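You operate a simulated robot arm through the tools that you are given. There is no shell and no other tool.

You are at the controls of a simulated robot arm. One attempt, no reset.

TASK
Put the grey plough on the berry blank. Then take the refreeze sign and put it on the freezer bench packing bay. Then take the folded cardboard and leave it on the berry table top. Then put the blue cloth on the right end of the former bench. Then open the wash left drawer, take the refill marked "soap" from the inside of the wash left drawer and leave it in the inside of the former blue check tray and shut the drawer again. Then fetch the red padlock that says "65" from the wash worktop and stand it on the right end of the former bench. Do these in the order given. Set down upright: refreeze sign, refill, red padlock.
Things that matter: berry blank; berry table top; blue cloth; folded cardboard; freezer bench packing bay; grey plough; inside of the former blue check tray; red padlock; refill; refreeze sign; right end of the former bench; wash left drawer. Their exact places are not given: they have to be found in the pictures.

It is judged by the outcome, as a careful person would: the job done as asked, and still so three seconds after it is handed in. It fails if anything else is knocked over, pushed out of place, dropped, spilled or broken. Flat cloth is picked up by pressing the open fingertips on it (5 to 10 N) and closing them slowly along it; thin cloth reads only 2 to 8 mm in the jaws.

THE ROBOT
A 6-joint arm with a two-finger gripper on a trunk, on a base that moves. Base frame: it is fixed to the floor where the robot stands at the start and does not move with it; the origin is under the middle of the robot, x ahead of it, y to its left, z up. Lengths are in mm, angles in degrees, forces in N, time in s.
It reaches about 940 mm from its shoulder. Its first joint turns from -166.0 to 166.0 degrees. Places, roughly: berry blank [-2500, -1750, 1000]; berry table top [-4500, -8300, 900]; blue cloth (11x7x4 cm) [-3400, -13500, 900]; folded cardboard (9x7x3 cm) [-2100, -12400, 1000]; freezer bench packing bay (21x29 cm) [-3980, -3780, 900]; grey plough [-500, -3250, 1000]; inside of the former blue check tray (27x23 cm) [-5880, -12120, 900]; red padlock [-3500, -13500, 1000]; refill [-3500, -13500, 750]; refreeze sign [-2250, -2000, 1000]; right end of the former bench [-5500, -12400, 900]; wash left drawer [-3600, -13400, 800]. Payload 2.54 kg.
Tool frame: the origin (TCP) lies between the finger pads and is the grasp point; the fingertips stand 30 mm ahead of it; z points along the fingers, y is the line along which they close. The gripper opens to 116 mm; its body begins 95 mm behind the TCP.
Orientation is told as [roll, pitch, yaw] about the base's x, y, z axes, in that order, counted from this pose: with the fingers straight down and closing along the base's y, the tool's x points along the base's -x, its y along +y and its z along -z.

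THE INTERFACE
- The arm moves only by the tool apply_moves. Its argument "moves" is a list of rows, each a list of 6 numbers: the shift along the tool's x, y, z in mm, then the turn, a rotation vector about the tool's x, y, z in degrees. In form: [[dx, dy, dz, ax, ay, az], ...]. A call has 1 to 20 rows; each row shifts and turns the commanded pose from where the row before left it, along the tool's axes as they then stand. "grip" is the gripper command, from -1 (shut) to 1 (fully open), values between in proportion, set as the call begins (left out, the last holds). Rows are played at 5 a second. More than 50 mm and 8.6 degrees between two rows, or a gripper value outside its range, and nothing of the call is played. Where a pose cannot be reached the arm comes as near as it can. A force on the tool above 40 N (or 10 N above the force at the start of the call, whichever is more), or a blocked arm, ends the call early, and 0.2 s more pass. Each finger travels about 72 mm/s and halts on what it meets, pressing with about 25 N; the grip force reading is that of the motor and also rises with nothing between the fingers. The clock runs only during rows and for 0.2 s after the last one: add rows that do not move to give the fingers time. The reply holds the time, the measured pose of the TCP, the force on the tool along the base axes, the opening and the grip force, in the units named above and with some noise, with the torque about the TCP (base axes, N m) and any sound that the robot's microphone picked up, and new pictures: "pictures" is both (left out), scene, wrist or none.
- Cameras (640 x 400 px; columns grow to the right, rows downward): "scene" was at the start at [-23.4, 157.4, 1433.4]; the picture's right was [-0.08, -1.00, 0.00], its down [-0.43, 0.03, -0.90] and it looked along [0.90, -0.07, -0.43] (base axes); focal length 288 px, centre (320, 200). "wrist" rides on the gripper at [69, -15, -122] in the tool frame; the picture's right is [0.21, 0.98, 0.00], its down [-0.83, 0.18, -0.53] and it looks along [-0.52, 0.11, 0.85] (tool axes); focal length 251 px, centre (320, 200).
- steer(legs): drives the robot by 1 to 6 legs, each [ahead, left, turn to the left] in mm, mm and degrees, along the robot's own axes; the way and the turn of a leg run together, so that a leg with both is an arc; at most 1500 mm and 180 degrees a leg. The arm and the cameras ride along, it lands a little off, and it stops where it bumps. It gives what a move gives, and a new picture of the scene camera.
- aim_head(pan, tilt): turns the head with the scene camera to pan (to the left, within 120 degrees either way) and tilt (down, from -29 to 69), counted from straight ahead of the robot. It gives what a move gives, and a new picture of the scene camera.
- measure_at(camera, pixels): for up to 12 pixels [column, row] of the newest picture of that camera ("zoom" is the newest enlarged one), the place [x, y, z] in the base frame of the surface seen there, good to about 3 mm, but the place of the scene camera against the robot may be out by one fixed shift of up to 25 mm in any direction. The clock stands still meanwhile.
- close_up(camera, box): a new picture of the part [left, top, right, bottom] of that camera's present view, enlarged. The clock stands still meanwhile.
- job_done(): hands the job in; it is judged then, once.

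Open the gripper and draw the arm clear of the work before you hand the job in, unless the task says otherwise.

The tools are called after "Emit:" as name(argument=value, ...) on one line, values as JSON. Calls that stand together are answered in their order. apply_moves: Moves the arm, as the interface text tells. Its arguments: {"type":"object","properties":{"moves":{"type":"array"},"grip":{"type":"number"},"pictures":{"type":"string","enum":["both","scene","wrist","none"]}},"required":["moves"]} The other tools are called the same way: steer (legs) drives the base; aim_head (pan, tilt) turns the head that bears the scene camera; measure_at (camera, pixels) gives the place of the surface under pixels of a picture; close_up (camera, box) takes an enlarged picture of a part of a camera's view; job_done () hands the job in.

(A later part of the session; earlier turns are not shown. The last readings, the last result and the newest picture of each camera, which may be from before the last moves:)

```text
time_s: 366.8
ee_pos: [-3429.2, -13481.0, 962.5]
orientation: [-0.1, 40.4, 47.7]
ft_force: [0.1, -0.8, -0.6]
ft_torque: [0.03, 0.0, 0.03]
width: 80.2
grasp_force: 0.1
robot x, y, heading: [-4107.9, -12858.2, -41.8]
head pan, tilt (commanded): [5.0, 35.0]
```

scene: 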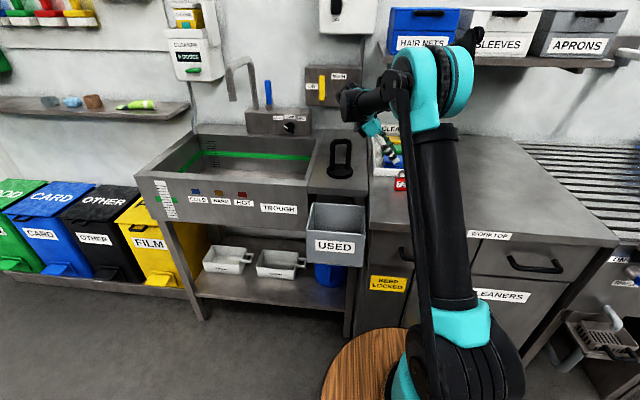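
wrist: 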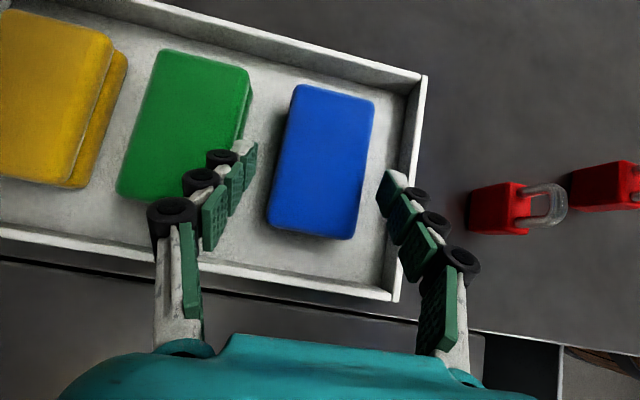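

The blue block is centred between the fingers. I narrow the opening to about 70 mm, correct 3 mm, and go in the last 22 mm gently.

Emit:
apply_moves(moves=[[0, 2.5, 0, 0, 0, 0], [0, 0, 0, 0, 0, 0], [0, 0, 6, 0, 0, 0], [0, 0, 6, 0, 0, 0], [0, 0, 0, 0, 0, 0]], grip=0.2, pictures="wrist")

Emit:
apply_moves(moves=[[0, 0, 5, 0, 0, 0], [0, 0, 5, 0, 0, 0], [0, 0, 0, 0, 0, 0]], pictures="wrist")

```text
time_s: 368.0
ee_pos: [-3439.2, -13484.3, 952.9]
orientation: [-0.1, 40.5, 47.7]
ft_force: [0.1, -0.7, -0.5]
ft_torque: [-0.01, 0.0, -0.01]
width: 69.5
grasp_force: 0.2
robot x, y, heading: [-4109.4, -12857.1, -41.6]
head pan, tilt (commanded): [5.0, 35.0]
```

wrist: 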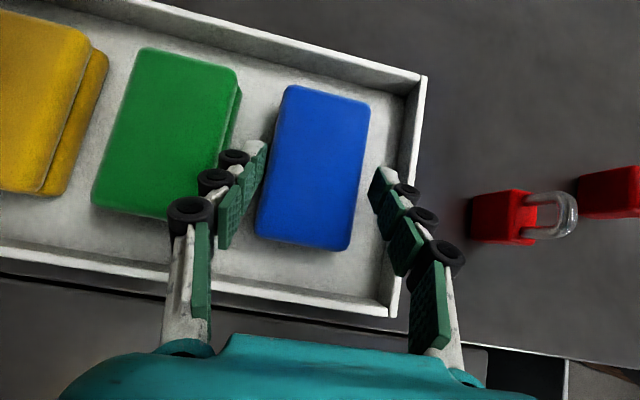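

```text
time_s: 368.8
ee_pos: [-3441.7, -13489.1, 945.4]
orientation: [-0.1, 40.4, 47.6]
ft_force: [-0.1, -0.4, 0.7]
ft_torque: [0.01, 0.03, 0.02]
width: 69.5
grasp_force: 0.1
robot x, y, heading: [-4109.6, -12857.2, -41.8]
head pan, tilt (commanded): [5.0, 35.0]
```

wrist: 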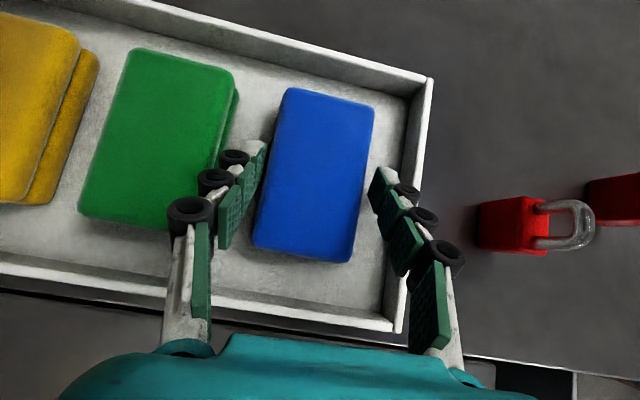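

Both fingers are inside the tray beside the block with no contact. I close gently.

Emit:
apply_moves(moves=[[0, 0, 0, 0, 0, 0], [0, 0, 0, 0, 0, 0], [0, 0, 0, 0, 0, 0]], grip=-0.05, pictures="none")

Emit:
apply_moves(moves=[[0, 0, 0, 0, 0, 0], [0, 0, 0, 0, 0, 0], [0, 0, 0, 0, 0, 0], [0, 0, 0, 0, 0, 0], [0, 0, 0, 0, 0, 0]], grip=-1, pictures="wrist")

```text
time_s: 369.6
ee_pos: [-3441.2, -13489.7, 945.7]
orientation: [-0.1, 40.4, 47.6]
ft_force: [0.8, 0.6, 1.6]
ft_torque: [-0.03, 0.0, -0.04]
width: 60.9
grasp_force: 24.8
robot x, y, heading: [-4110.2, -12856.9, -41.9]
head pan, tilt (commanded): [5.0, 35.0]
```

```text
time_s: 370.8
ee_pos: [-3442.1, -13488.8, 944.5]
orientation: [-0.1, 40.4, 47.6]
ft_force: [-0.7, -0.4, 1.6]
ft_torque: [-0.06, -0.03, -0.02]
width: 61.3
grasp_force: 25.1
robot x, y, heading: [-4105.4, -12858.6, -41.6]
head pan, tilt (commanded): [5.0, 35.0]
```

wrist: 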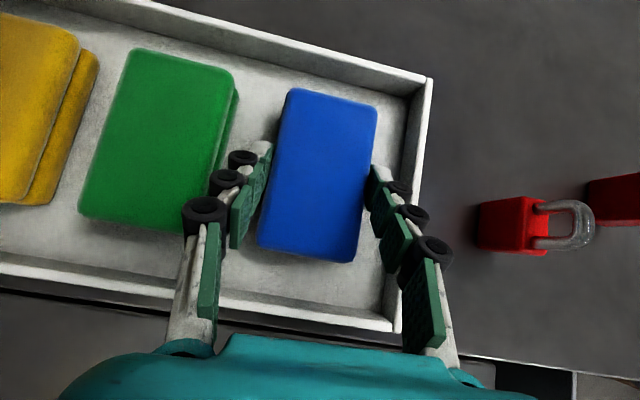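

Held at 61 mm, 25 N. I lift straight up 40 mm first, slowly.

Emit:
apply_moves(moves=[[3.2, 0, -3.8, 0, 0, 0], [4.5, 0, -5.4, 0, 0, 0], [6.4, 0, -7.7, 0, 0, 0], [6.4, 0, -7.7, 0, 0, 0], [5, 0, -6, 0, 0, 0], [0, 0, 0, 0, 0, 0]], pictures="both")

```text
time_s: 372.2
ee_pos: [-3442.8, -13487.4, 985.9]
orientation: [-0.2, 40.4, 47.4]
ft_force: [-0.2, 0.4, -0.2]
ft_torque: [-0.01, -0.01, 0.01]
width: 61.2
grasp_force: 24.8
robot x, y, heading: [-4106.9, -12857.9, -41.6]
head pan, tilt (commanded): [5.0, 35.0]
```

scene: 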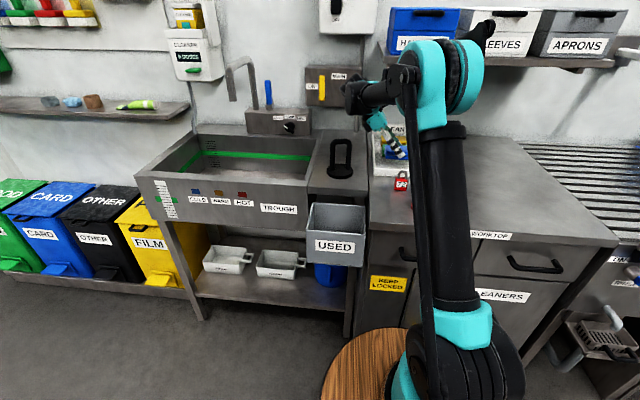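
wrist: 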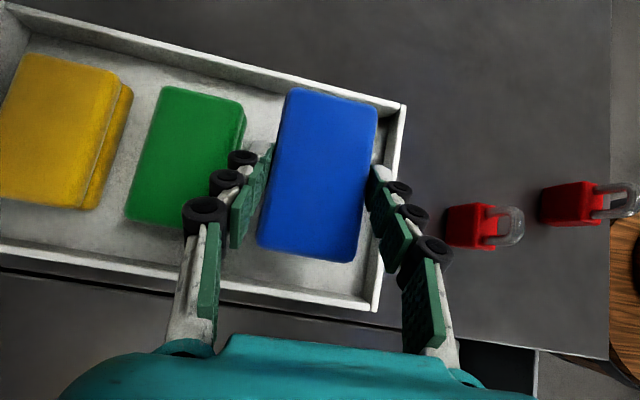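

The blue cloth is up and clear of the others. I withdraw along the tool axis, then back toward the robot.

Emit:
apply_moves(moves=[[0, 0, -20, 0, 0, 0], [0, 0, -30, 0, 0, 0], [0, 0, -30, 0, 0, 0], [0, 0, -20, 0, 0, 0], [0, 20, 0, 0, 0, 0], [0, 35, 0, 0, 0, 0], [0, 40, 0, 0, 0, 0], [0, 40, 0, 0, 0, 0], [0, 40, 0, 0, 0, 0], [0, 40, 0, 0, 0, 0], [0, 40, 0, 0, 0, 0], [0, 20, 0, 0, 0, 0], [0, 0, 0, 0, 0, 0]], pictures="both")

```text
time_s: 375.0
ee_pos: [-3604.4, -13254.5, 1059.7]
orientation: [-0.2, 40.4, 47.6]
ft_force: [-0.1, -0.2, 0.7]
ft_torque: [0.01, -0.01, 0.02]
width: 60.9
grasp_force: 24.6
robot x, y, heading: [-4111.4, -12853.6, -41.5]
head pan, tilt (commanded): [5.0, 35.0]
```

scene: 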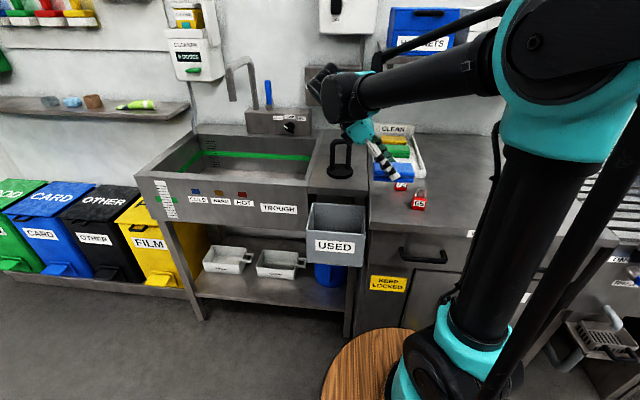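
wrist: 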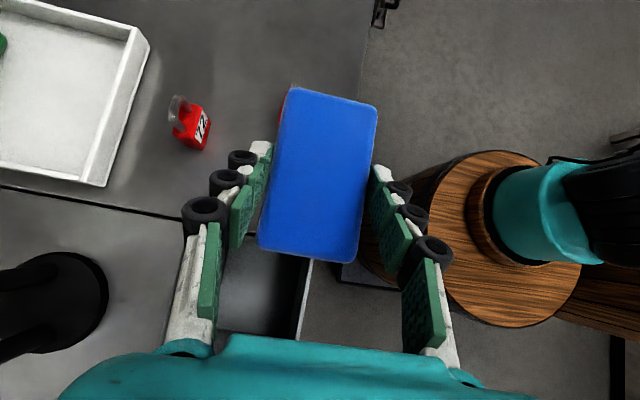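

Clear of the wash. I back out, turn left to face the former bench's side, and shift over to it.

Emit:
steer(legs=[[-430, 0, -1], [0, 0, 90], [-1480, 0, 0]])

Emit:
aim_head(pan=25, tilt=25)

```text
time_s: 388.5
ee_pos: [-5001.3, -13175.5, 1060.3]
orientation: [-0.1, 40.4, 136.4]
ft_force: [-0.2, 0.9, -0.3]
ft_torque: [0.02, 0.03, -0.01]
width: 61.2
grasp_force: 25.1
robot x, y, heading: [-5409.7, -13669.2, 47.2]
head pan, tilt (commanded): [5.0, 35.0]
```

scene: 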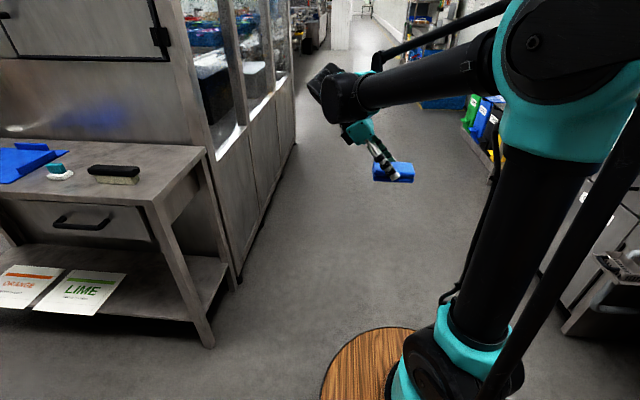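

```text
time_s: 389.3
ee_pos: [-5001.0, -13176.0, 1058.9]
orientation: [-0.1, 40.4, 136.3]
ft_force: [-0.5, 0.6, -1.1]
ft_torque: [0.02, 0.0, 0.0]
width: 61.1
grasp_force: 25.0
robot x, y, heading: [-5407.8, -13670.9, 46.9]
head pan, tilt (commanded): [25.0, 25.0]
```

scene: 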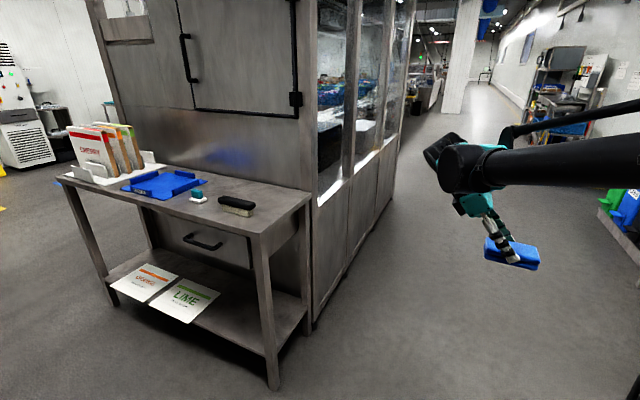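

The former bench's right end is visible with brush (236,207) and teal stamp (198,195). I zoom and measure the free area.

Emit:
close_up(camera="scene", box=[60, 120, 330, 270])

Emit:
measure_at(camera="scene", pixels=[[262, 233], [308, 195], [236, 212], [222, 205], [250, 215], [198, 198], [270, 215], [285, 195], [262, 190], [165, 185], [205, 185], [225, 190]])

```text
2.37 times, centred on (195, 195) of scene
```

zoom: 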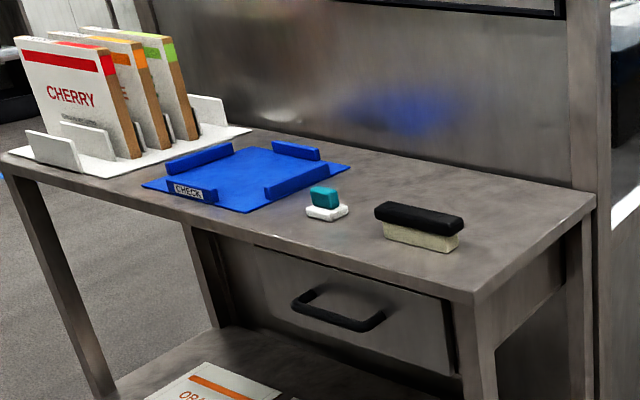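

```text
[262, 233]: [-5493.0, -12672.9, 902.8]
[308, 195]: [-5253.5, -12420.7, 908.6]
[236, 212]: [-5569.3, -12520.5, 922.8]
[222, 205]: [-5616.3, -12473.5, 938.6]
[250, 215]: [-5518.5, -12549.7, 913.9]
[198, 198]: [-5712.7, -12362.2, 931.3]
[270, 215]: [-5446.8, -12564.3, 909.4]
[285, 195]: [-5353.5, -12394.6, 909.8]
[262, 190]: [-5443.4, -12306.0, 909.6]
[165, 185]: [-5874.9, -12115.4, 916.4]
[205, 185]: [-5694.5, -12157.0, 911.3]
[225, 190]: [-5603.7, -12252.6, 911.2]
```

The right end is free behind the brush: a≈12690–12920, r≈-4300…-4590, at z≈901. I shift left 840 mm and ahead 265 mm to bring the cloth over it.

Emit:
steer(legs=[[0, 840, 0.3], [265, 0, 0]])

Emit:
apply_moves(moves=[[0, 0, 0, 0, 0, 0]], pictures="wrist")

```text
time_s: 395.1
ee_pos: [-5437.0, -12444.0, 1059.7]
orientation: [-0.1, 40.5, 135.8]
ft_force: [0.4, -0.3, -0.5]
ft_torque: [0.01, 0.02, -0.03]
width: 60.9
grasp_force: 25.0
robot x, y, heading: [-5850.4, -12938.3, 46.5]
head pan, tilt (commanded): [25.0, 25.0]
stopped in leg 2: the robot was blocked; the commanded pose is now the measured one
```

scene: 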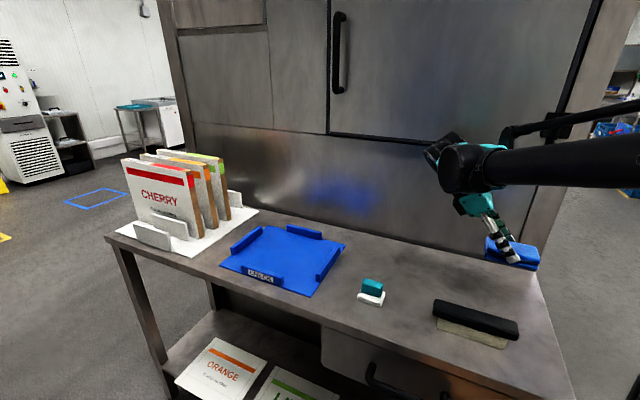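

```text
time_s: 395.5
ee_pos: [-5437.9, -12443.3, 1061.2]
orientation: [-0.1, 40.4, 135.8]
ft_force: [-0.3, 0.4, -0.4]
ft_torque: [-0.03, -0.01, -0.01]
width: 61.0
grasp_force: 24.7
robot x, y, heading: [-5852.5, -12936.8, 46.5]
head pan, tilt (commanded): [25.0, 25.0]
```

wrist: 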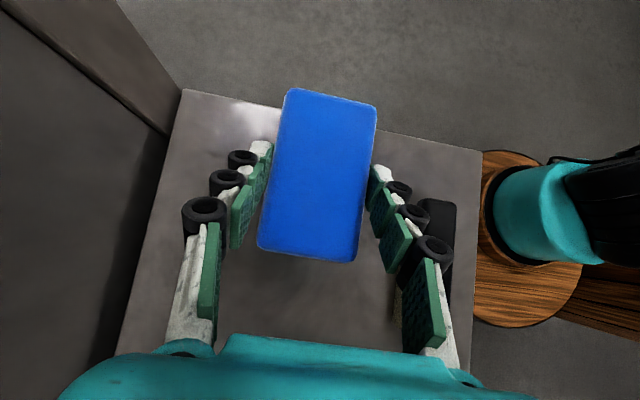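

The drive stopped against the bench front (my front reaches about 390 mm ahead), so I back off 20 mm. The cloth is over the free area; I then position it with the arm.

Emit:
steer(legs=[[-25, 0, 0.5]])

Emit:
apply_moves(moves=[[0, 0, 0, 0, 0, 0]], pictures="both")

```text
time_s: 396.3
ee_pos: [-5459.6, -12458.1, 1059.9]
orientation: [-0.2, 40.4, 136.3]
ft_force: [-0.5, -0.4, -1.0]
ft_torque: [0.0, 0.02, -0.02]
width: 61.0
grasp_force: 25.0
robot x, y, heading: [-5870.5, -12956.8, 47.2]
head pan, tilt (commanded): [25.0, 25.0]
```

scene: 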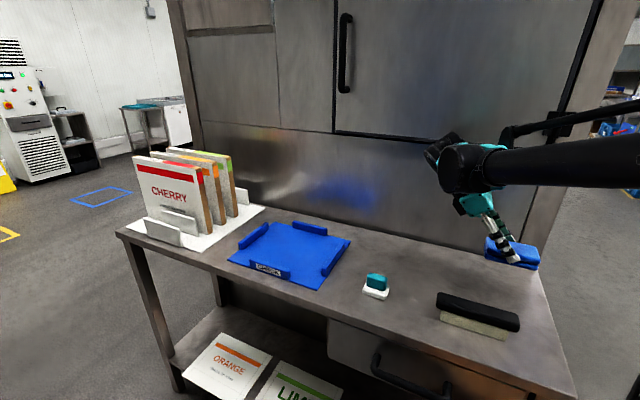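

```text
time_s: 396.7
ee_pos: [-5458.6, -12458.5, 1060.4]
orientation: [-0.3, 40.4, 136.4]
ft_force: [-0.2, 0.3, 0.1]
ft_torque: [0.0, 0.02, -0.01]
width: 60.6
grasp_force: 24.6
robot x, y, heading: [-5866.8, -12954.3, 47.3]
head pan, tilt (commanded): [25.0, 25.0]
```

scene: 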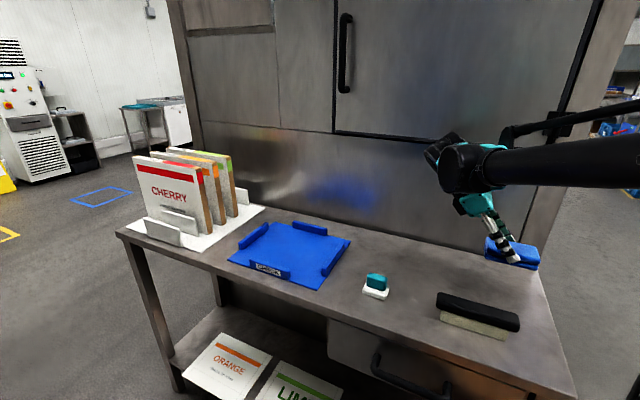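
wrist: 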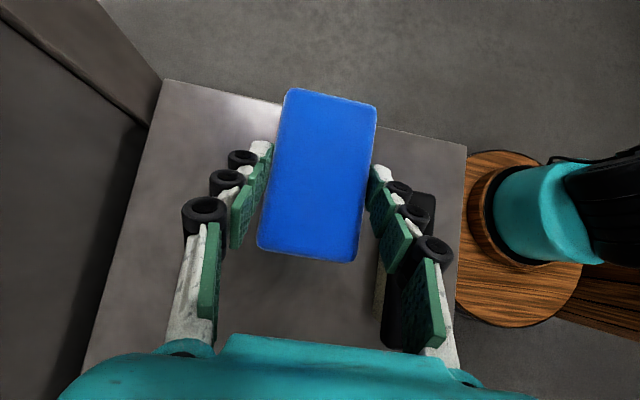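

From above I see the bench's right-end corners (165,82) and (465,148) and the brush at (425,230). I measure them.

Emit:
measure_at(camera="wrist", pixels=[[168, 86], [462, 150], [425, 205], [390, 300], [200, 150], [320, 300], [420, 160], [150, 140], [250, 120], [395, 215]])

```text
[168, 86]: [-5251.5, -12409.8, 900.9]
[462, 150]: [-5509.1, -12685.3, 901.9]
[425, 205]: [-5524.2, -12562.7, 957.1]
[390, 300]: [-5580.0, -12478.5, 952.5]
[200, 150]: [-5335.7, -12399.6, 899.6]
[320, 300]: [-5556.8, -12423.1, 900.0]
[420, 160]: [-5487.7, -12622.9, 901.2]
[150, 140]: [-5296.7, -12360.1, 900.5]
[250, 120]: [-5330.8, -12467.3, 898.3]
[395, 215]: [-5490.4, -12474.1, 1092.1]
```

Bench surface z≈900.5, the brush's back edge is at a≈12925. I move the cloth to a≈12785, r≈-4448 and lower it close to the surface.

Emit:
apply_moves(moves=[[-12, -30, -10, 0, 0, 0], [-11.7, -29, -9.9, 0, 0, 0], [0, 0, 0, 0, 0, 0], [-9.6, 0, 11.5, 0, 0, 0], [-16, 0, 19.2, 0, 0, 0], [-16, 0, 19.2, 0, 0, 0], [-16, 0, 19.2, 0, 0, 0], [-9.6, 0, 11.5, 0, 0, 0], [0, 0, 0, 0, 0, 0]], pictures="both")

```text
time_s: 398.7
ee_pos: [-5440.5, -12393.0, 955.6]
orientation: [-0.2, 40.4, 136.3]
ft_force: [0.8, -0.3, -0.5]
ft_torque: [-0.03, 0.02, 0.0]
width: 61.0
grasp_force: 25.0
robot x, y, heading: [-5869.6, -12955.3, 46.9]
head pan, tilt (commanded): [25.0, 25.0]
```

scene: 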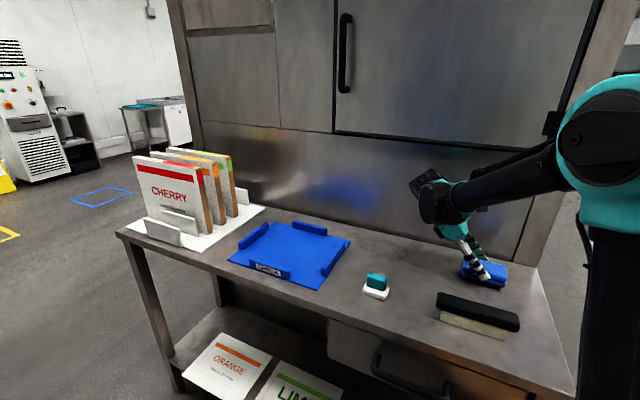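
wrist: 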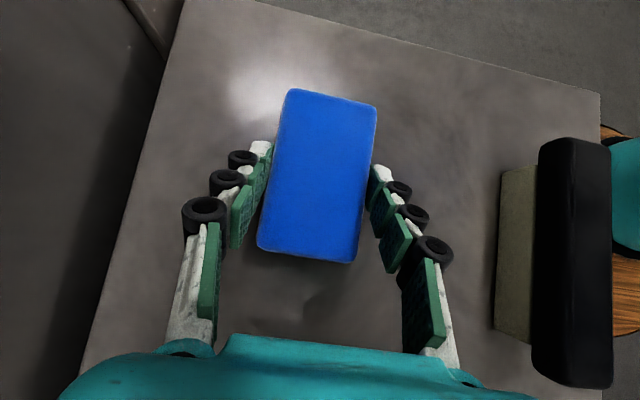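

The cloth hovers about 16 mm above the bench with clear space round it. I lower in small steps until contact.

Emit:
apply_moves(moves=[[-3.2, 0, 3.8, 0, 0, 0], [-3.2, 0, 3.8, 0, 0, 0], [-1.3, 0, 1.5, 0, 0, 0], [0, 0, 0, 0, 0, 0]], pictures="none")

Emit:
apply_moves(moves=[[-0.6, 0, 0.8, 0, 0, 0], [-0.6, 0, 0.8, 0, 0, 0], [0, 0, 0, 0, 0, 0]], pictures="none")

Emit:
apply_moves(moves=[[-0.6, 0, 0.8, 0, 0, 0], [0, 0, 0, 0, 0, 0]], pictures="none")

```text
time_s: 399.7
ee_pos: [-5439.1, -12393.5, 943.1]
orientation: [-0.2, 40.4, 136.4]
ft_force: [-0.2, -0.8, 0.0]
ft_torque: [-0.03, 0.04, 0.02]
width: 60.8
grasp_force: 24.9
robot x, y, heading: [-5872.1, -12949.4, 47.1]
head pan, tilt (commanded): [25.0, 25.0]
```

```text
time_s: 400.5
ee_pos: [-5438.5, -12394.2, 940.0]
orientation: [-0.1, 40.4, 136.3]
ft_force: [0.8, 0.1, -0.3]
ft_torque: [0.02, 0.01, -0.04]
width: 61.2
grasp_force: 25.1
robot x, y, heading: [-5870.9, -12957.3, 47.0]
head pan, tilt (commanded): [25.0, 25.0]
```

```text
time_s: 401.1
ee_pos: [-5439.4, -12394.5, 941.0]
orientation: [-0.1, 40.3, 136.3]
ft_force: [0.6, -0.5, -0.6]
ft_torque: [-0.01, -0.01, 0.0]
width: 61.1
grasp_force: 24.7
robot x, y, heading: [-5865.8, -12951.1, 47.0]
head pan, tilt (commanded): [25.0, 25.0]
```

Not touching yet. I continue downward millimetre by millimetre.

Emit:
apply_moves(moves=[[-0.6, 0, 0.8, 0, 0, 0], [0, 0, 0, 0, 0, 0]], pictures="none")

Emit:
apply_moves(moves=[[-0.6, 0, 0.8, 0, 0, 0], [0, 0, 0, 0, 0, 0]], pictures="none")

Emit:
apply_moves(moves=[[-0.6, 0, 0.8, 0, 0, 0], [0, 0, 0, 0, 0, 0]], pictures="none")

```text
time_s: 401.7
ee_pos: [-5438.3, -12394.2, 940.4]
orientation: [-0.1, 40.4, 136.3]
ft_force: [-0.8, 0.0, -1.2]
ft_torque: [0.02, 0.01, 0.0]
width: 61.1
grasp_force: 24.8
robot x, y, heading: [-5870.7, -12954.0, 47.3]
head pan, tilt (commanded): [25.0, 25.0]
```

```text
time_s: 402.3
ee_pos: [-5439.7, -12394.7, 939.0]
orientation: [-0.3, 40.4, 136.3]
ft_force: [-0.6, -0.8, 22.6]
ft_torque: [-0.19, -0.27, -0.06]
width: 61.1
grasp_force: 24.6
robot x, y, heading: [-5866.6, -12953.4, 47.1]
head pan, tilt (commanded): [25.0, 25.0]
```

```text
time_s: 402.9
ee_pos: [-5439.7, -12394.2, 937.3]
orientation: [-0.2, 40.4, 136.3]
ft_force: [1.6, -1.1, 29.5]
ft_torque: [-0.37, -0.45, -0.03]
width: 61.0
grasp_force: 24.9
robot x, y, heading: [-5866.4, -12956.6, 47.0]
head pan, tilt (commanded): [25.0, 25.0]
```

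Firm contact. I relieve about 1.3 mm and open the fingers.

Emit:
apply_moves(moves=[[0.9, 0, -1.1, 0, 0, 0], [0, 0, 0, 0, 0, 0]], pictures="none")

Emit:
apply_moves(moves=[[0, 0, 0, 0, 0, 0], [0, 0, 0, 0, 0, 0], [0, 0, 0, 0, 0, 0]], grip=0.35, pictures="wrist")

```text
time_s: 403.5
ee_pos: [-5438.7, -12394.4, 937.7]
orientation: [-0.2, 40.3, 136.3]
ft_force: [3.2, -2.2, 4.9]
ft_torque: [-0.11, -0.35, -0.05]
width: 60.8
grasp_force: 25.0
robot x, y, heading: [-5868.2, -12954.0, 47.1]
head pan, tilt (commanded): [25.0, 25.0]
```

```text
time_s: 404.3
ee_pos: [-5439.2, -12394.7, 938.6]
orientation: [-0.2, 40.4, 136.3]
ft_force: [0.0, -0.2, 0.5]
ft_torque: [-0.03, -0.01, -0.03]
width: 78.2
grasp_force: 0.1
robot x, y, heading: [-5867.7, -12953.7, 47.3]
head pan, tilt (commanded): [25.0, 25.0]
```

wrist: 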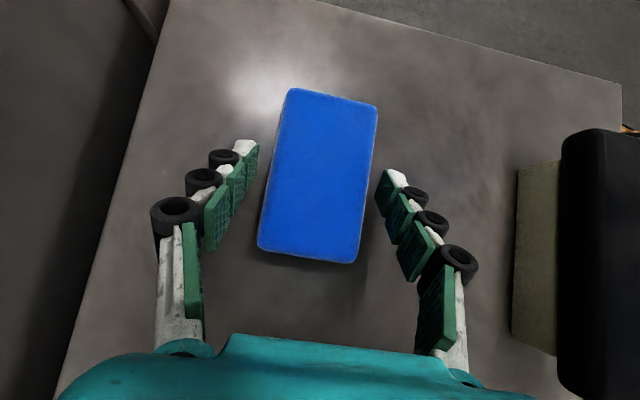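

Released; the cloth lies on the right end of the bench. I withdraw upward.

Emit:
apply_moves(moves=[[0, 0, -10, 0, 0, 0], [6.4, 0, -20, 0, 0, 0], [16, 0, -19.2, 0, 0, 0], [19.3, 0, -23, 0, 0, 0], [19.3, 0, -23, 0, 0, 0], [19.3, 0, -23, 0, 0, 0], [0, 20, 0, 0, 0, 0], [0, 40, 0, 0, 0, 0], [0, 40, 0, 0, 0, 0], [0, 40, 0, 0, 0, 0], [0, 0, 0, 0, 0, 0]], pictures="both")

```text
time_s: 406.7
ee_pos: [-5547.5, -12482.7, 1079.4]
orientation: [0.0, 40.4, 136.2]
ft_force: [0.7, 1.0, -0.5]
ft_torque: [-0.02, 0.03, 0.0]
width: 78.4
grasp_force: 0.1
robot x, y, heading: [-5864.4, -12955.1, 47.2]
head pan, tilt (commanded): [25.0, 25.0]
```

scene: 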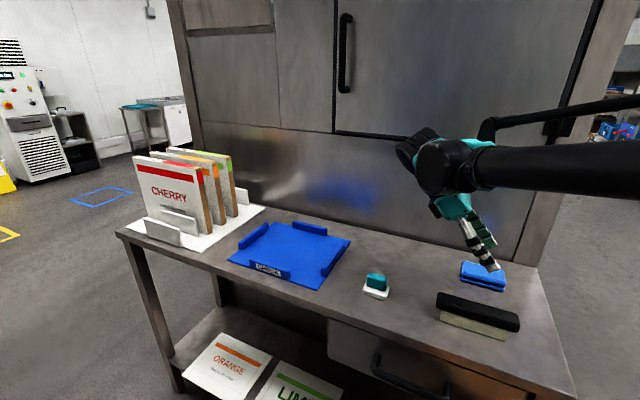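
wrist: 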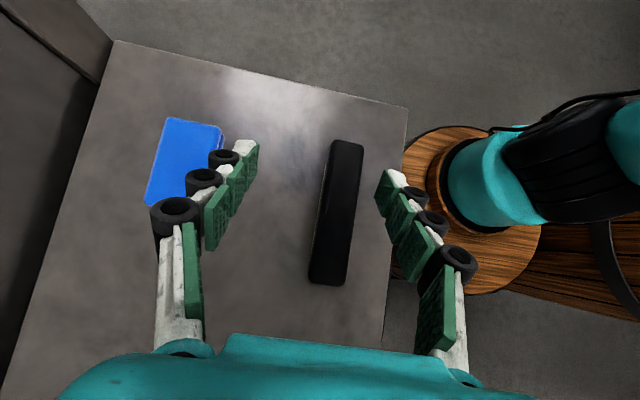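

The cloth is settled on the right end of the former bench. Now for the drawer: I undo the lean, and drive back to face the wash unit.

Emit:
apply_moves(moves=[[0, 0, 0, 0, -8, 0], [0, 0, 0, 0, -8, 0], [0, 0, 0, 0, -8, 0], [0, 0, 0, 0, -8, 0], [0, 0, 0, 0, -8.4, 0], [0, 0, 0, 0, 0, 0]], pictures="none")

Emit:
steer(legs=[[-240, 0, 0], [0, -900, 0], [1250, 0, 0], [0, 0, -90]])

Emit:
aim_head(pan=0, tilt=35)

```text
time_s: 408.1
ee_pos: [-5546.6, -12485.6, 1081.0]
orientation: [-0.2, -0.1, 136.4]
ft_force: [-0.1, -0.2, 0.5]
ft_torque: [0.0, 0.01, 0.0]
width: 78.6
grasp_force: 0.2
robot x, y, heading: [-5867.5, -12954.6, 47.0]
head pan, tilt (commanded): [25.0, 25.0]
```

```text
time_s: 423.8
ee_pos: [-4078.7, -13067.9, 1080.8]
orientation: [-0.2, 0.0, 49.4]
ft_force: [-0.3, 0.6, -0.3]
ft_torque: [0.02, -0.02, 0.04]
width: 78.2
grasp_force: 0.0
robot x, y, heading: [-4564.4, -12773.7, -40.3]
head pan, tilt (commanded): [25.0, 25.0]
```

scene: 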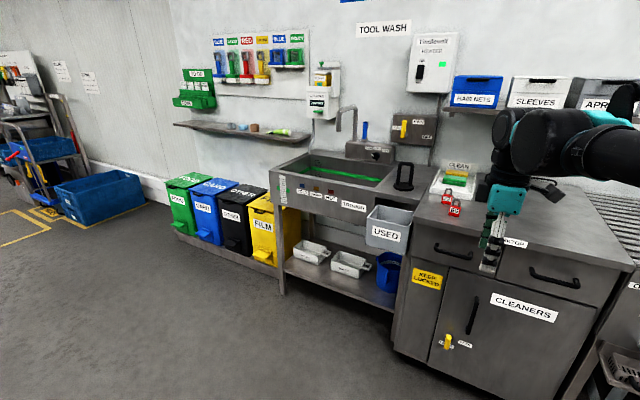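

```text
time_s: 424.7
ee_pos: [-4078.9, -13068.1, 1079.8]
orientation: [-0.1, 0.0, 49.5]
ft_force: [0.3, -0.3, -0.2]
ft_torque: [0.01, 0.04, 0.01]
width: 78.2
grasp_force: 0.0
robot x, y, heading: [-4565.5, -12774.6, -40.0]
head pan, tilt (commanded): [0.0, 35.0]
```

scene: 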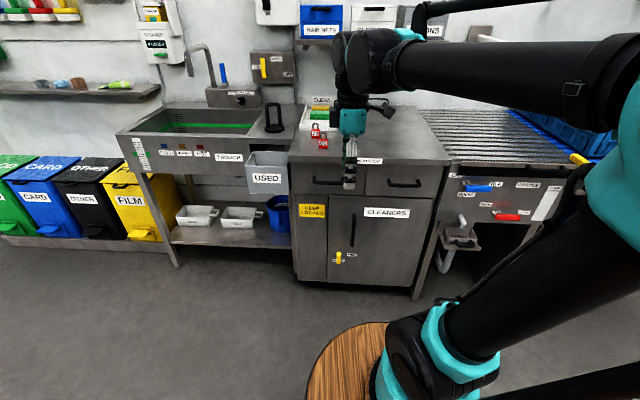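

The left drawer's handle is at (325,182), the right one's at (405,184). I zoom in and measure.

Emit:
close_up(camera="scene", box=[270, 90, 460, 230])

Emit:
measure_at(camera="scene", pixels=[[312, 181], [338, 182], [325, 182], [325, 170], [300, 170], [362, 172], [362, 190], [300, 190], [392, 185], [418, 185], [325, 190], [292, 160]])

```text
2.86 times, centred on (365, 160) of scene
```

zoom: 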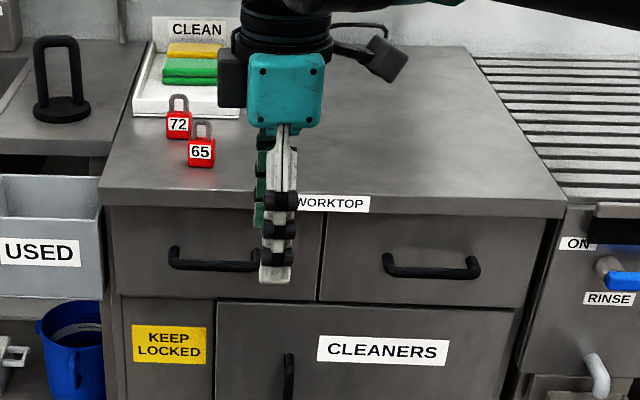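

```text
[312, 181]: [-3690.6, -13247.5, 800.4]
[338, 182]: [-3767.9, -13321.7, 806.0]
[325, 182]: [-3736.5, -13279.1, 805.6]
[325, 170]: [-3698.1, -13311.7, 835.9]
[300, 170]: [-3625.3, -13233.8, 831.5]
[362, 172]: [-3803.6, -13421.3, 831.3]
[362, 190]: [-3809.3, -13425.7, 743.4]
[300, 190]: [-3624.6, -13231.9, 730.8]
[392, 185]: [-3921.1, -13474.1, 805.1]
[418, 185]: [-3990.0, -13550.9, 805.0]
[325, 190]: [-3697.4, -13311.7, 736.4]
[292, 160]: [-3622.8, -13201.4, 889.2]
```

Handle bar: centre a≈12274, r≈-6297, z≈797 (corrected), about 45 mm proud of the drawer front. I position the robot, then bring the tool horizontal, pointing at the drawer.

Emit:
steer(legs=[[160, 130, -2.8]])

Emit:
apply_moves(moves=[[0, -40, 0, 0, 0, 0], [0, -40, 0, 0, 0, 0], [0, -40, 0, 0, 0, 0], [0, 0, 0, 8, 0, 0], [0, 0, 0, 8, 0, 0], [0, 0, 0, 8, 0, 0], [0, 0, 0, 8, 0, 0], [0, 0, 0, 8, 0, 0], [0, 0, 0, 8, 0, 0], [0, 0, 0, 0, 0, 0]], grip=-0.2, pictures="both")

```text
time_s: 426.4
ee_pos: [-3884.3, -13100.4, 1080.1]
orientation: [0.0, 0.0, 46.8]
ft_force: [-0.2, -0.1, -0.4]
ft_torque: [-0.01, 0.01, 0.01]
width: 78.5
grasp_force: 0.1
robot x, y, heading: [-4358.0, -12783.5, -42.7]
head pan, tilt (commanded): [0.0, 35.0]
```

scene: 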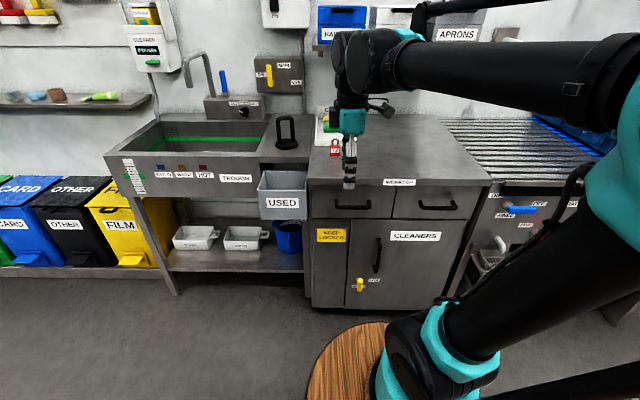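

```text
time_s: 428.6
ee_pos: [-3796.4, -13182.4, 1081.3]
orientation: [-48.3, 0.0, 46.8]
ft_force: [0.3, 0.4, 0.3]
ft_torque: [-0.02, -0.02, -0.02]
width: 46.5
grasp_force: 0.0
robot x, y, heading: [-4351.1, -12786.7, -42.5]
head pan, tilt (commanded): [0.0, 35.0]
```

scene: 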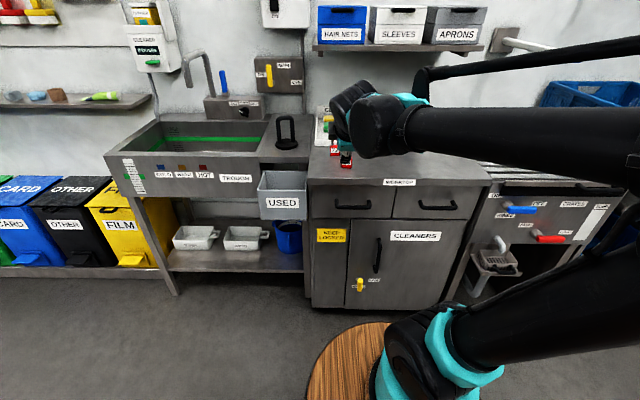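
wrist: 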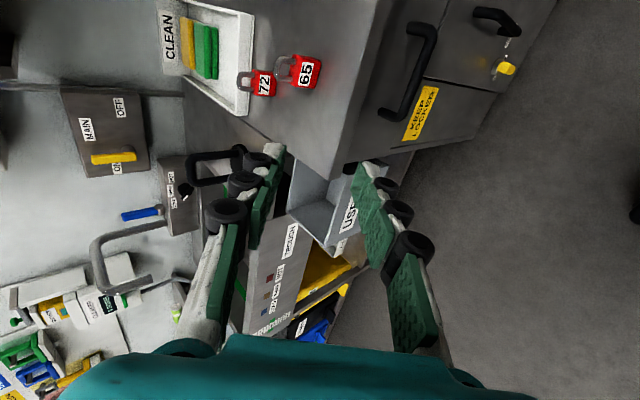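

The handle of the left drawer shows at (410,75) in the wrist view. I rotate the rest of the way to horizontal.

Emit:
apply_moves(moves=[[0, 0, 0, 8, 0, 0], [0, 0, 0, 8, 0, 0], [0, 0, 0, 8, 0, 0], [0, 0, 0, 8, 0, 0], [0, 0, 0, 8, 0, 0], [0, 0, 0, 1.7, 0, 0], [0, 0, 0, 0, 0, 0]], pictures="both")

```text
time_s: 430.2
ee_pos: [-3796.7, -13182.6, 1080.5]
orientation: [-89.9, 0.0, 46.8]
ft_force: [-0.3, -0.4, 0.2]
ft_torque: [0.0, -0.02, -0.03]
width: 46.4
grasp_force: 0.1
robot x, y, heading: [-4351.0, -12783.5, -42.7]
head pan, tilt (commanded): [0.0, 35.0]
```

scene: 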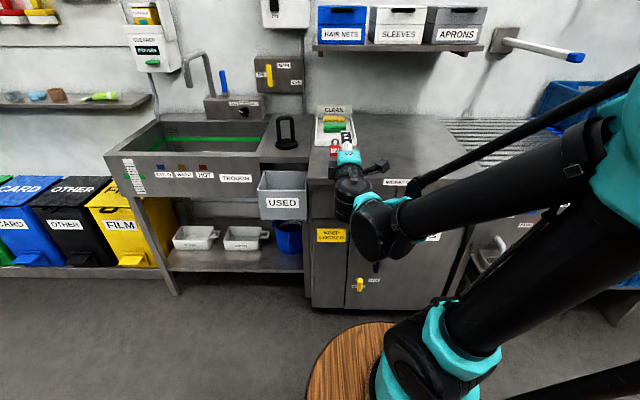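
wrist: 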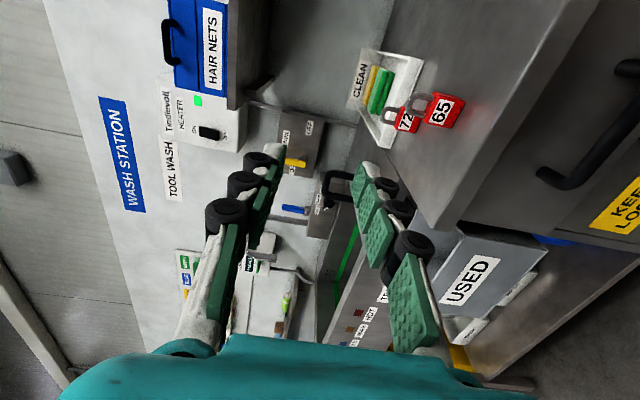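

The tool is horizontal. To keep the wrist off my barrel when lowered, I back the base 80 mm while extending the arm by the same, then lower to handle height.

Emit:
steer(legs=[[-80, 0, 0]])

Emit:
apply_moves(moves=[[0, 0, 40, 0, 0, 0], [0, 0, 40, 0, 0, 0], [0, 30, 0, 0, 0, 0], [0, 40, 0, 0, 0, 0], [0, 40, 0, 0, 0, 0], [0, 40, 0, 0, 0, 0], [0, 40, 0, 0, 0, 0], [0, 0, 0, 0, 0, 0]], pictures="both")

```text
time_s: 431.2
ee_pos: [-3855.4, -13131.1, 1080.6]
orientation: [-89.8, 0.1, 46.7]
ft_force: [-0.2, -0.3, 0.0]
ft_torque: [0.01, 0.0, 0.0]
width: 46.5
grasp_force: 0.1
robot x, y, heading: [-4409.4, -12728.8, -42.6]
head pan, tilt (commanded): [0.0, 35.0]
```

scene: 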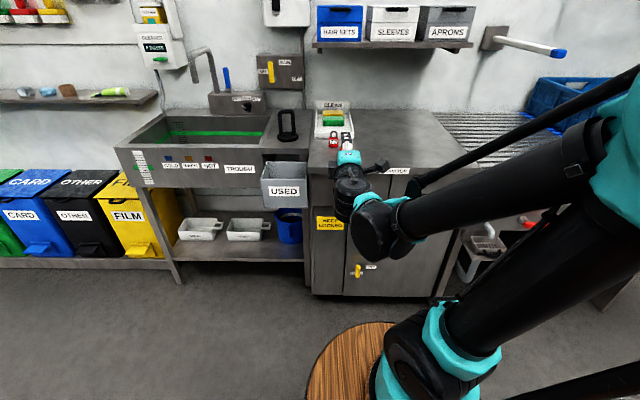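

```text
time_s: 433.0
ee_pos: [-3778.0, -13193.9, 969.2]
orientation: [-89.6, 0.1, 46.6]
ft_force: [-0.9, -0.2, 0.0]
ft_torque: [-0.02, -0.01, -0.02]
width: 46.6
grasp_force: 0.0
out of reach, approached as far as the arm can: row 5, 6, 7
robot x, y, heading: [-4415.9, -12729.4, -42.7]
head pan, tilt (commanded): [0.0, 35.0]
```

scene: 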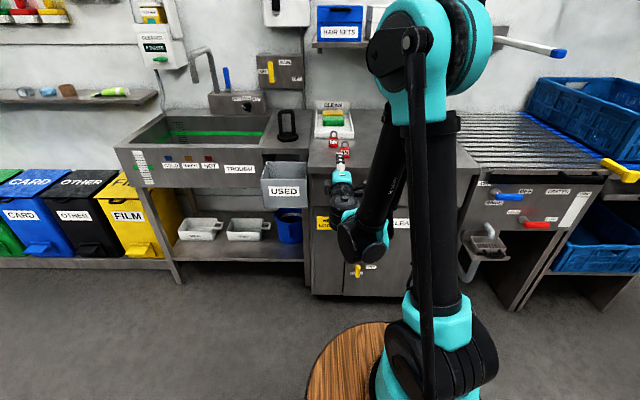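
wrist: 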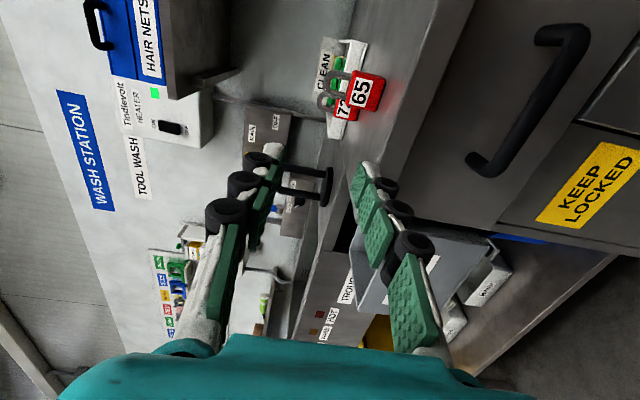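

Rows 5–7 were out of reach at this distance, leaving z=969. I take the command back up, move the base another 120 mm back and extend the arm so the elbow can open.

Emit:
apply_moves(moves=[[0, -40, 0, 0, 0, 0], [0, -40, 0, 0, 0, 0], [0, 0, 0, 0, 0, 0]], pictures="none")

Emit:
steer(legs=[[-130, 0, 0]])

Emit:
apply_moves(moves=[[0, 0, 40, 0, 0, 0], [0, 0, 40, 0, 0, 0], [0, 0, 40, 0, 0, 0], [0, 30, 0, 0, 0, 0], [0, 30, 0, 0, 0, 0], [0, 0, 0, 0, 0, 0]], pictures="both")

```text
time_s: 433.8
ee_pos: [-3779.5, -13195.2, 1048.6]
orientation: [-89.8, 0.0, 46.7]
ft_force: [0.5, -0.4, 0.3]
ft_torque: [-0.01, -0.02, 0.0]
width: 46.6
grasp_force: 0.0
robot x, y, heading: [-4414.2, -12728.2, -42.2]
head pan, tilt (commanded): [0.0, 35.0]
```

```text
time_s: 435.1
ee_pos: [-3874.0, -13109.1, 1048.0]
orientation: [-89.9, 0.1, 46.6]
ft_force: [-0.1, -0.5, -0.6]
ft_torque: [0.03, -0.01, 0.0]
width: 46.2
grasp_force: 0.0
robot x, y, heading: [-4507.8, -12642.8, -42.8]
head pan, tilt (commanded): [0.0, 35.0]
```

scene: 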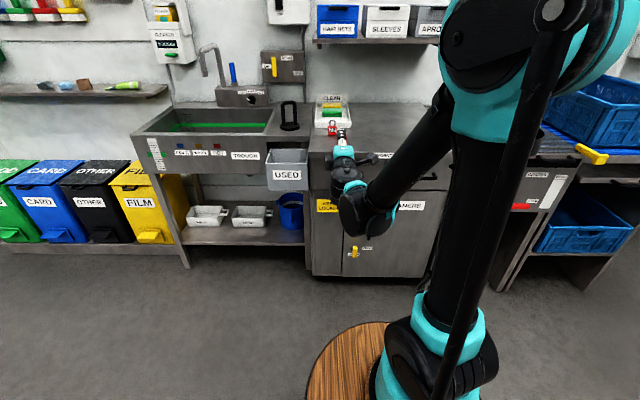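

```text
time_s: 436.5
ee_pos: [-3783.7, -13189.0, 986.6]
orientation: [-89.8, -0.1, 46.6]
ft_force: [0.8, -0.5, -0.1]
ft_torque: [-0.03, 0.03, 0.01]
width: 46.6
grasp_force: 0.1
robot x, y, heading: [-4507.3, -12641.1, -42.6]
head pan, tilt (commanded): [0.0, 35.0]
```

scene: 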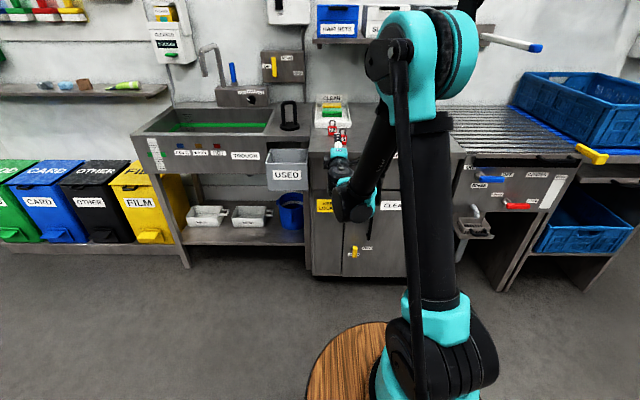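
wrist: 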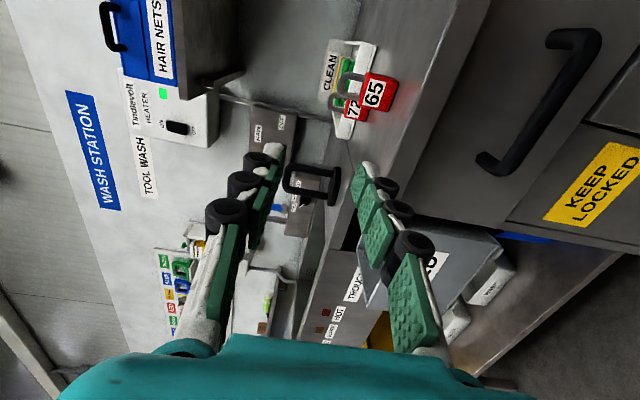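

At this reach there's no complaint. I keep lowering toward z≈800.

Emit:
apply_moves(moves=[[0, 40, 0, 0, 0, 0], [0, 40, 0, 0, 0, 0], [0, 40, 0, 0, 0, 0], [0, 0, 0, 0, 0, 0]], pictures="both")

```text
time_s: 437.5
ee_pos: [-3766.6, -13199.3, 888.0]
orientation: [-89.9, -0.1, 46.6]
ft_force: [-0.4, 0.3, 0.4]
ft_torque: [-0.01, -0.05, -0.01]
width: 46.5
grasp_force: 0.0
out of reach, approached as far as the arm can: row 3
robot x, y, heading: [-4506.1, -12641.6, -42.6]
head pan, tilt (commanded): [0.0, 35.0]
```

scene: 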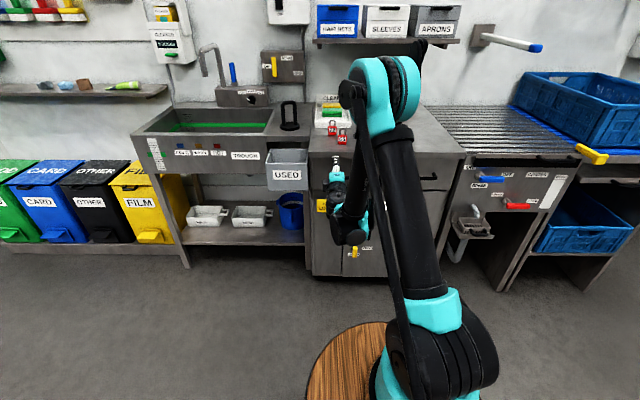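
wrist: 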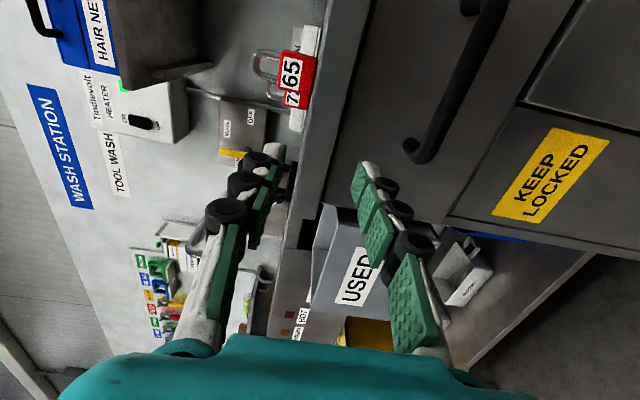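

With the tool level the arm bottoms out at z≈888. I tip the fingers 30° downward instead, which raises the wrist, and lower further.

Emit:
apply_moves(moves=[[0, -40, 0, 0, 0, 0], [0, 0, 0, -8, 0, 0], [0, 0, 0, -8, 0, 0], [0, 0, 0, -8, 0, 0], [0, 0, 0, -6, 0, 0], [0, 0, 0, 0, 0, 0]], pictures="none")

Emit:
apply_moves(moves=[[0, 26, 15, 0, 0, 0], [0, 26, 15, 0, 0, 0], [0, 26, 15, 0, 0, 0], [0, 0, 0, 0, 0, 0]], pictures="both")

```text
time_s: 438.9
ee_pos: [-3768.9, -13199.5, 930.2]
orientation: [-59.8, -0.1, 46.6]
ft_force: [0.6, 0.2, -0.2]
ft_torque: [0.01, 0.01, 0.01]
width: 46.4
grasp_force: 0.1
robot x, y, heading: [-4506.5, -12642.9, -42.7]
head pan, tilt (commanded): [0.0, 35.0]
```

```text
time_s: 439.9
ee_pos: [-3769.4, -13196.7, 839.1]
orientation: [-59.8, 0.0, 46.6]
ft_force: [0.1, 0.2, 0.0]
ft_torque: [-0.02, 0.0, 0.02]
width: 46.4
grasp_force: 0.2
robot x, y, heading: [-4505.8, -12640.7, -42.8]
head pan, tilt (commanded): [0.0, 35.0]
```

scene: 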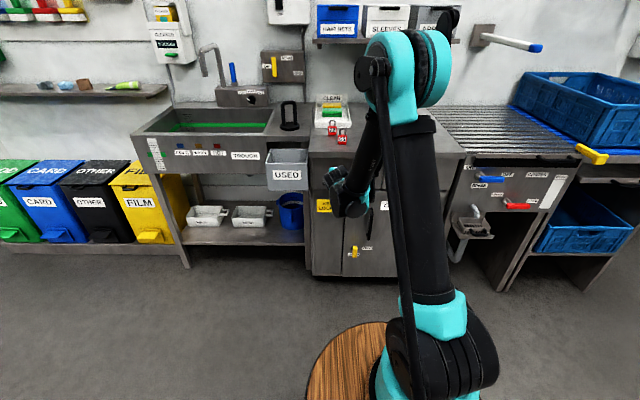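
wrist: 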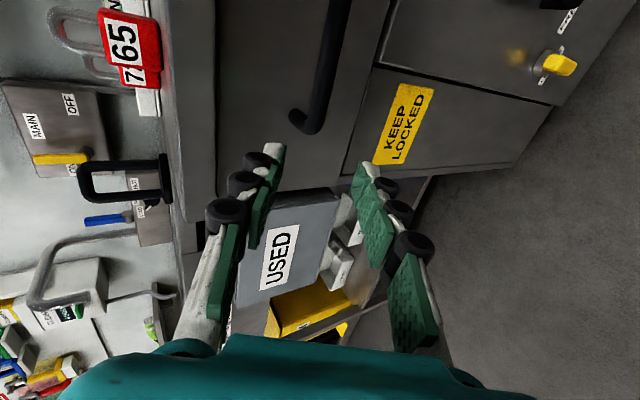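

Reachable now (z=839). The handle bar shows at (325,60) in the wrist view; I measure it.

Emit:
measure_at(camera="wrist", pixels=[[338, 20], [330, 55], [322, 90], [312, 125], [298, 118], [260, 60], [280, 120], [343, 5], [360, 60], [200, 120]])

Emit:
close_up(camera="wrist", box=[220, 0, 440, 150])

```text
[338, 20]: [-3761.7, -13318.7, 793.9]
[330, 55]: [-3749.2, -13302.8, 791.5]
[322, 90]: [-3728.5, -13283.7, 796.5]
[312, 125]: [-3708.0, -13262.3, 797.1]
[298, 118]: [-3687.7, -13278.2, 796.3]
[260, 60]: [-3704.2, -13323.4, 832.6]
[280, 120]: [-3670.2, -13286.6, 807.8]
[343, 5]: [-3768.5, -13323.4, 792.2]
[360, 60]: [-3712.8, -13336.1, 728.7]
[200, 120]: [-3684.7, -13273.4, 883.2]
```

```text
2.67 times, centred on (330, 75) of wrist
```

zoom: 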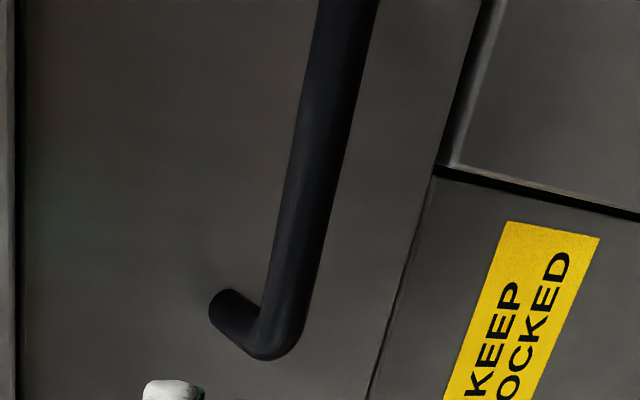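

Bar centre is about a=12280, r=-6306, z=790. I set the opening to ~38 mm, move to a pre-grasp point in line with it, and check the view.

Emit:
apply_moves(moves=[[22, -2.5, 16, 0, 0, 0], [22, -2.5, 15.7, 0, 0, 0], [0, 0, 0, 0, 0, 0]], grip=-0.35, pictures="wrist")

```text
time_s: 440.7
ee_pos: [-3777.3, -13251.7, 824.7]
orientation: [-59.9, 0.0, 46.6]
ft_force: [0.2, 0.0, -0.7]
ft_torque: [0.04, 0.02, 0.03]
width: 37.8
grasp_force: 0.0
robot x, y, heading: [-4509.2, -12638.5, -43.0]
head pan, tilt (commanded): [0.0, 35.0]
```

wrist: 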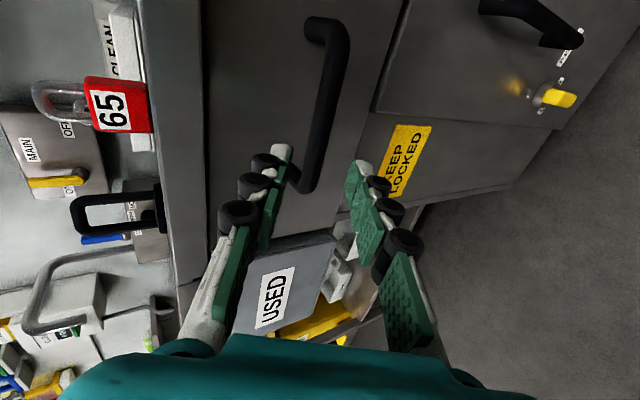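

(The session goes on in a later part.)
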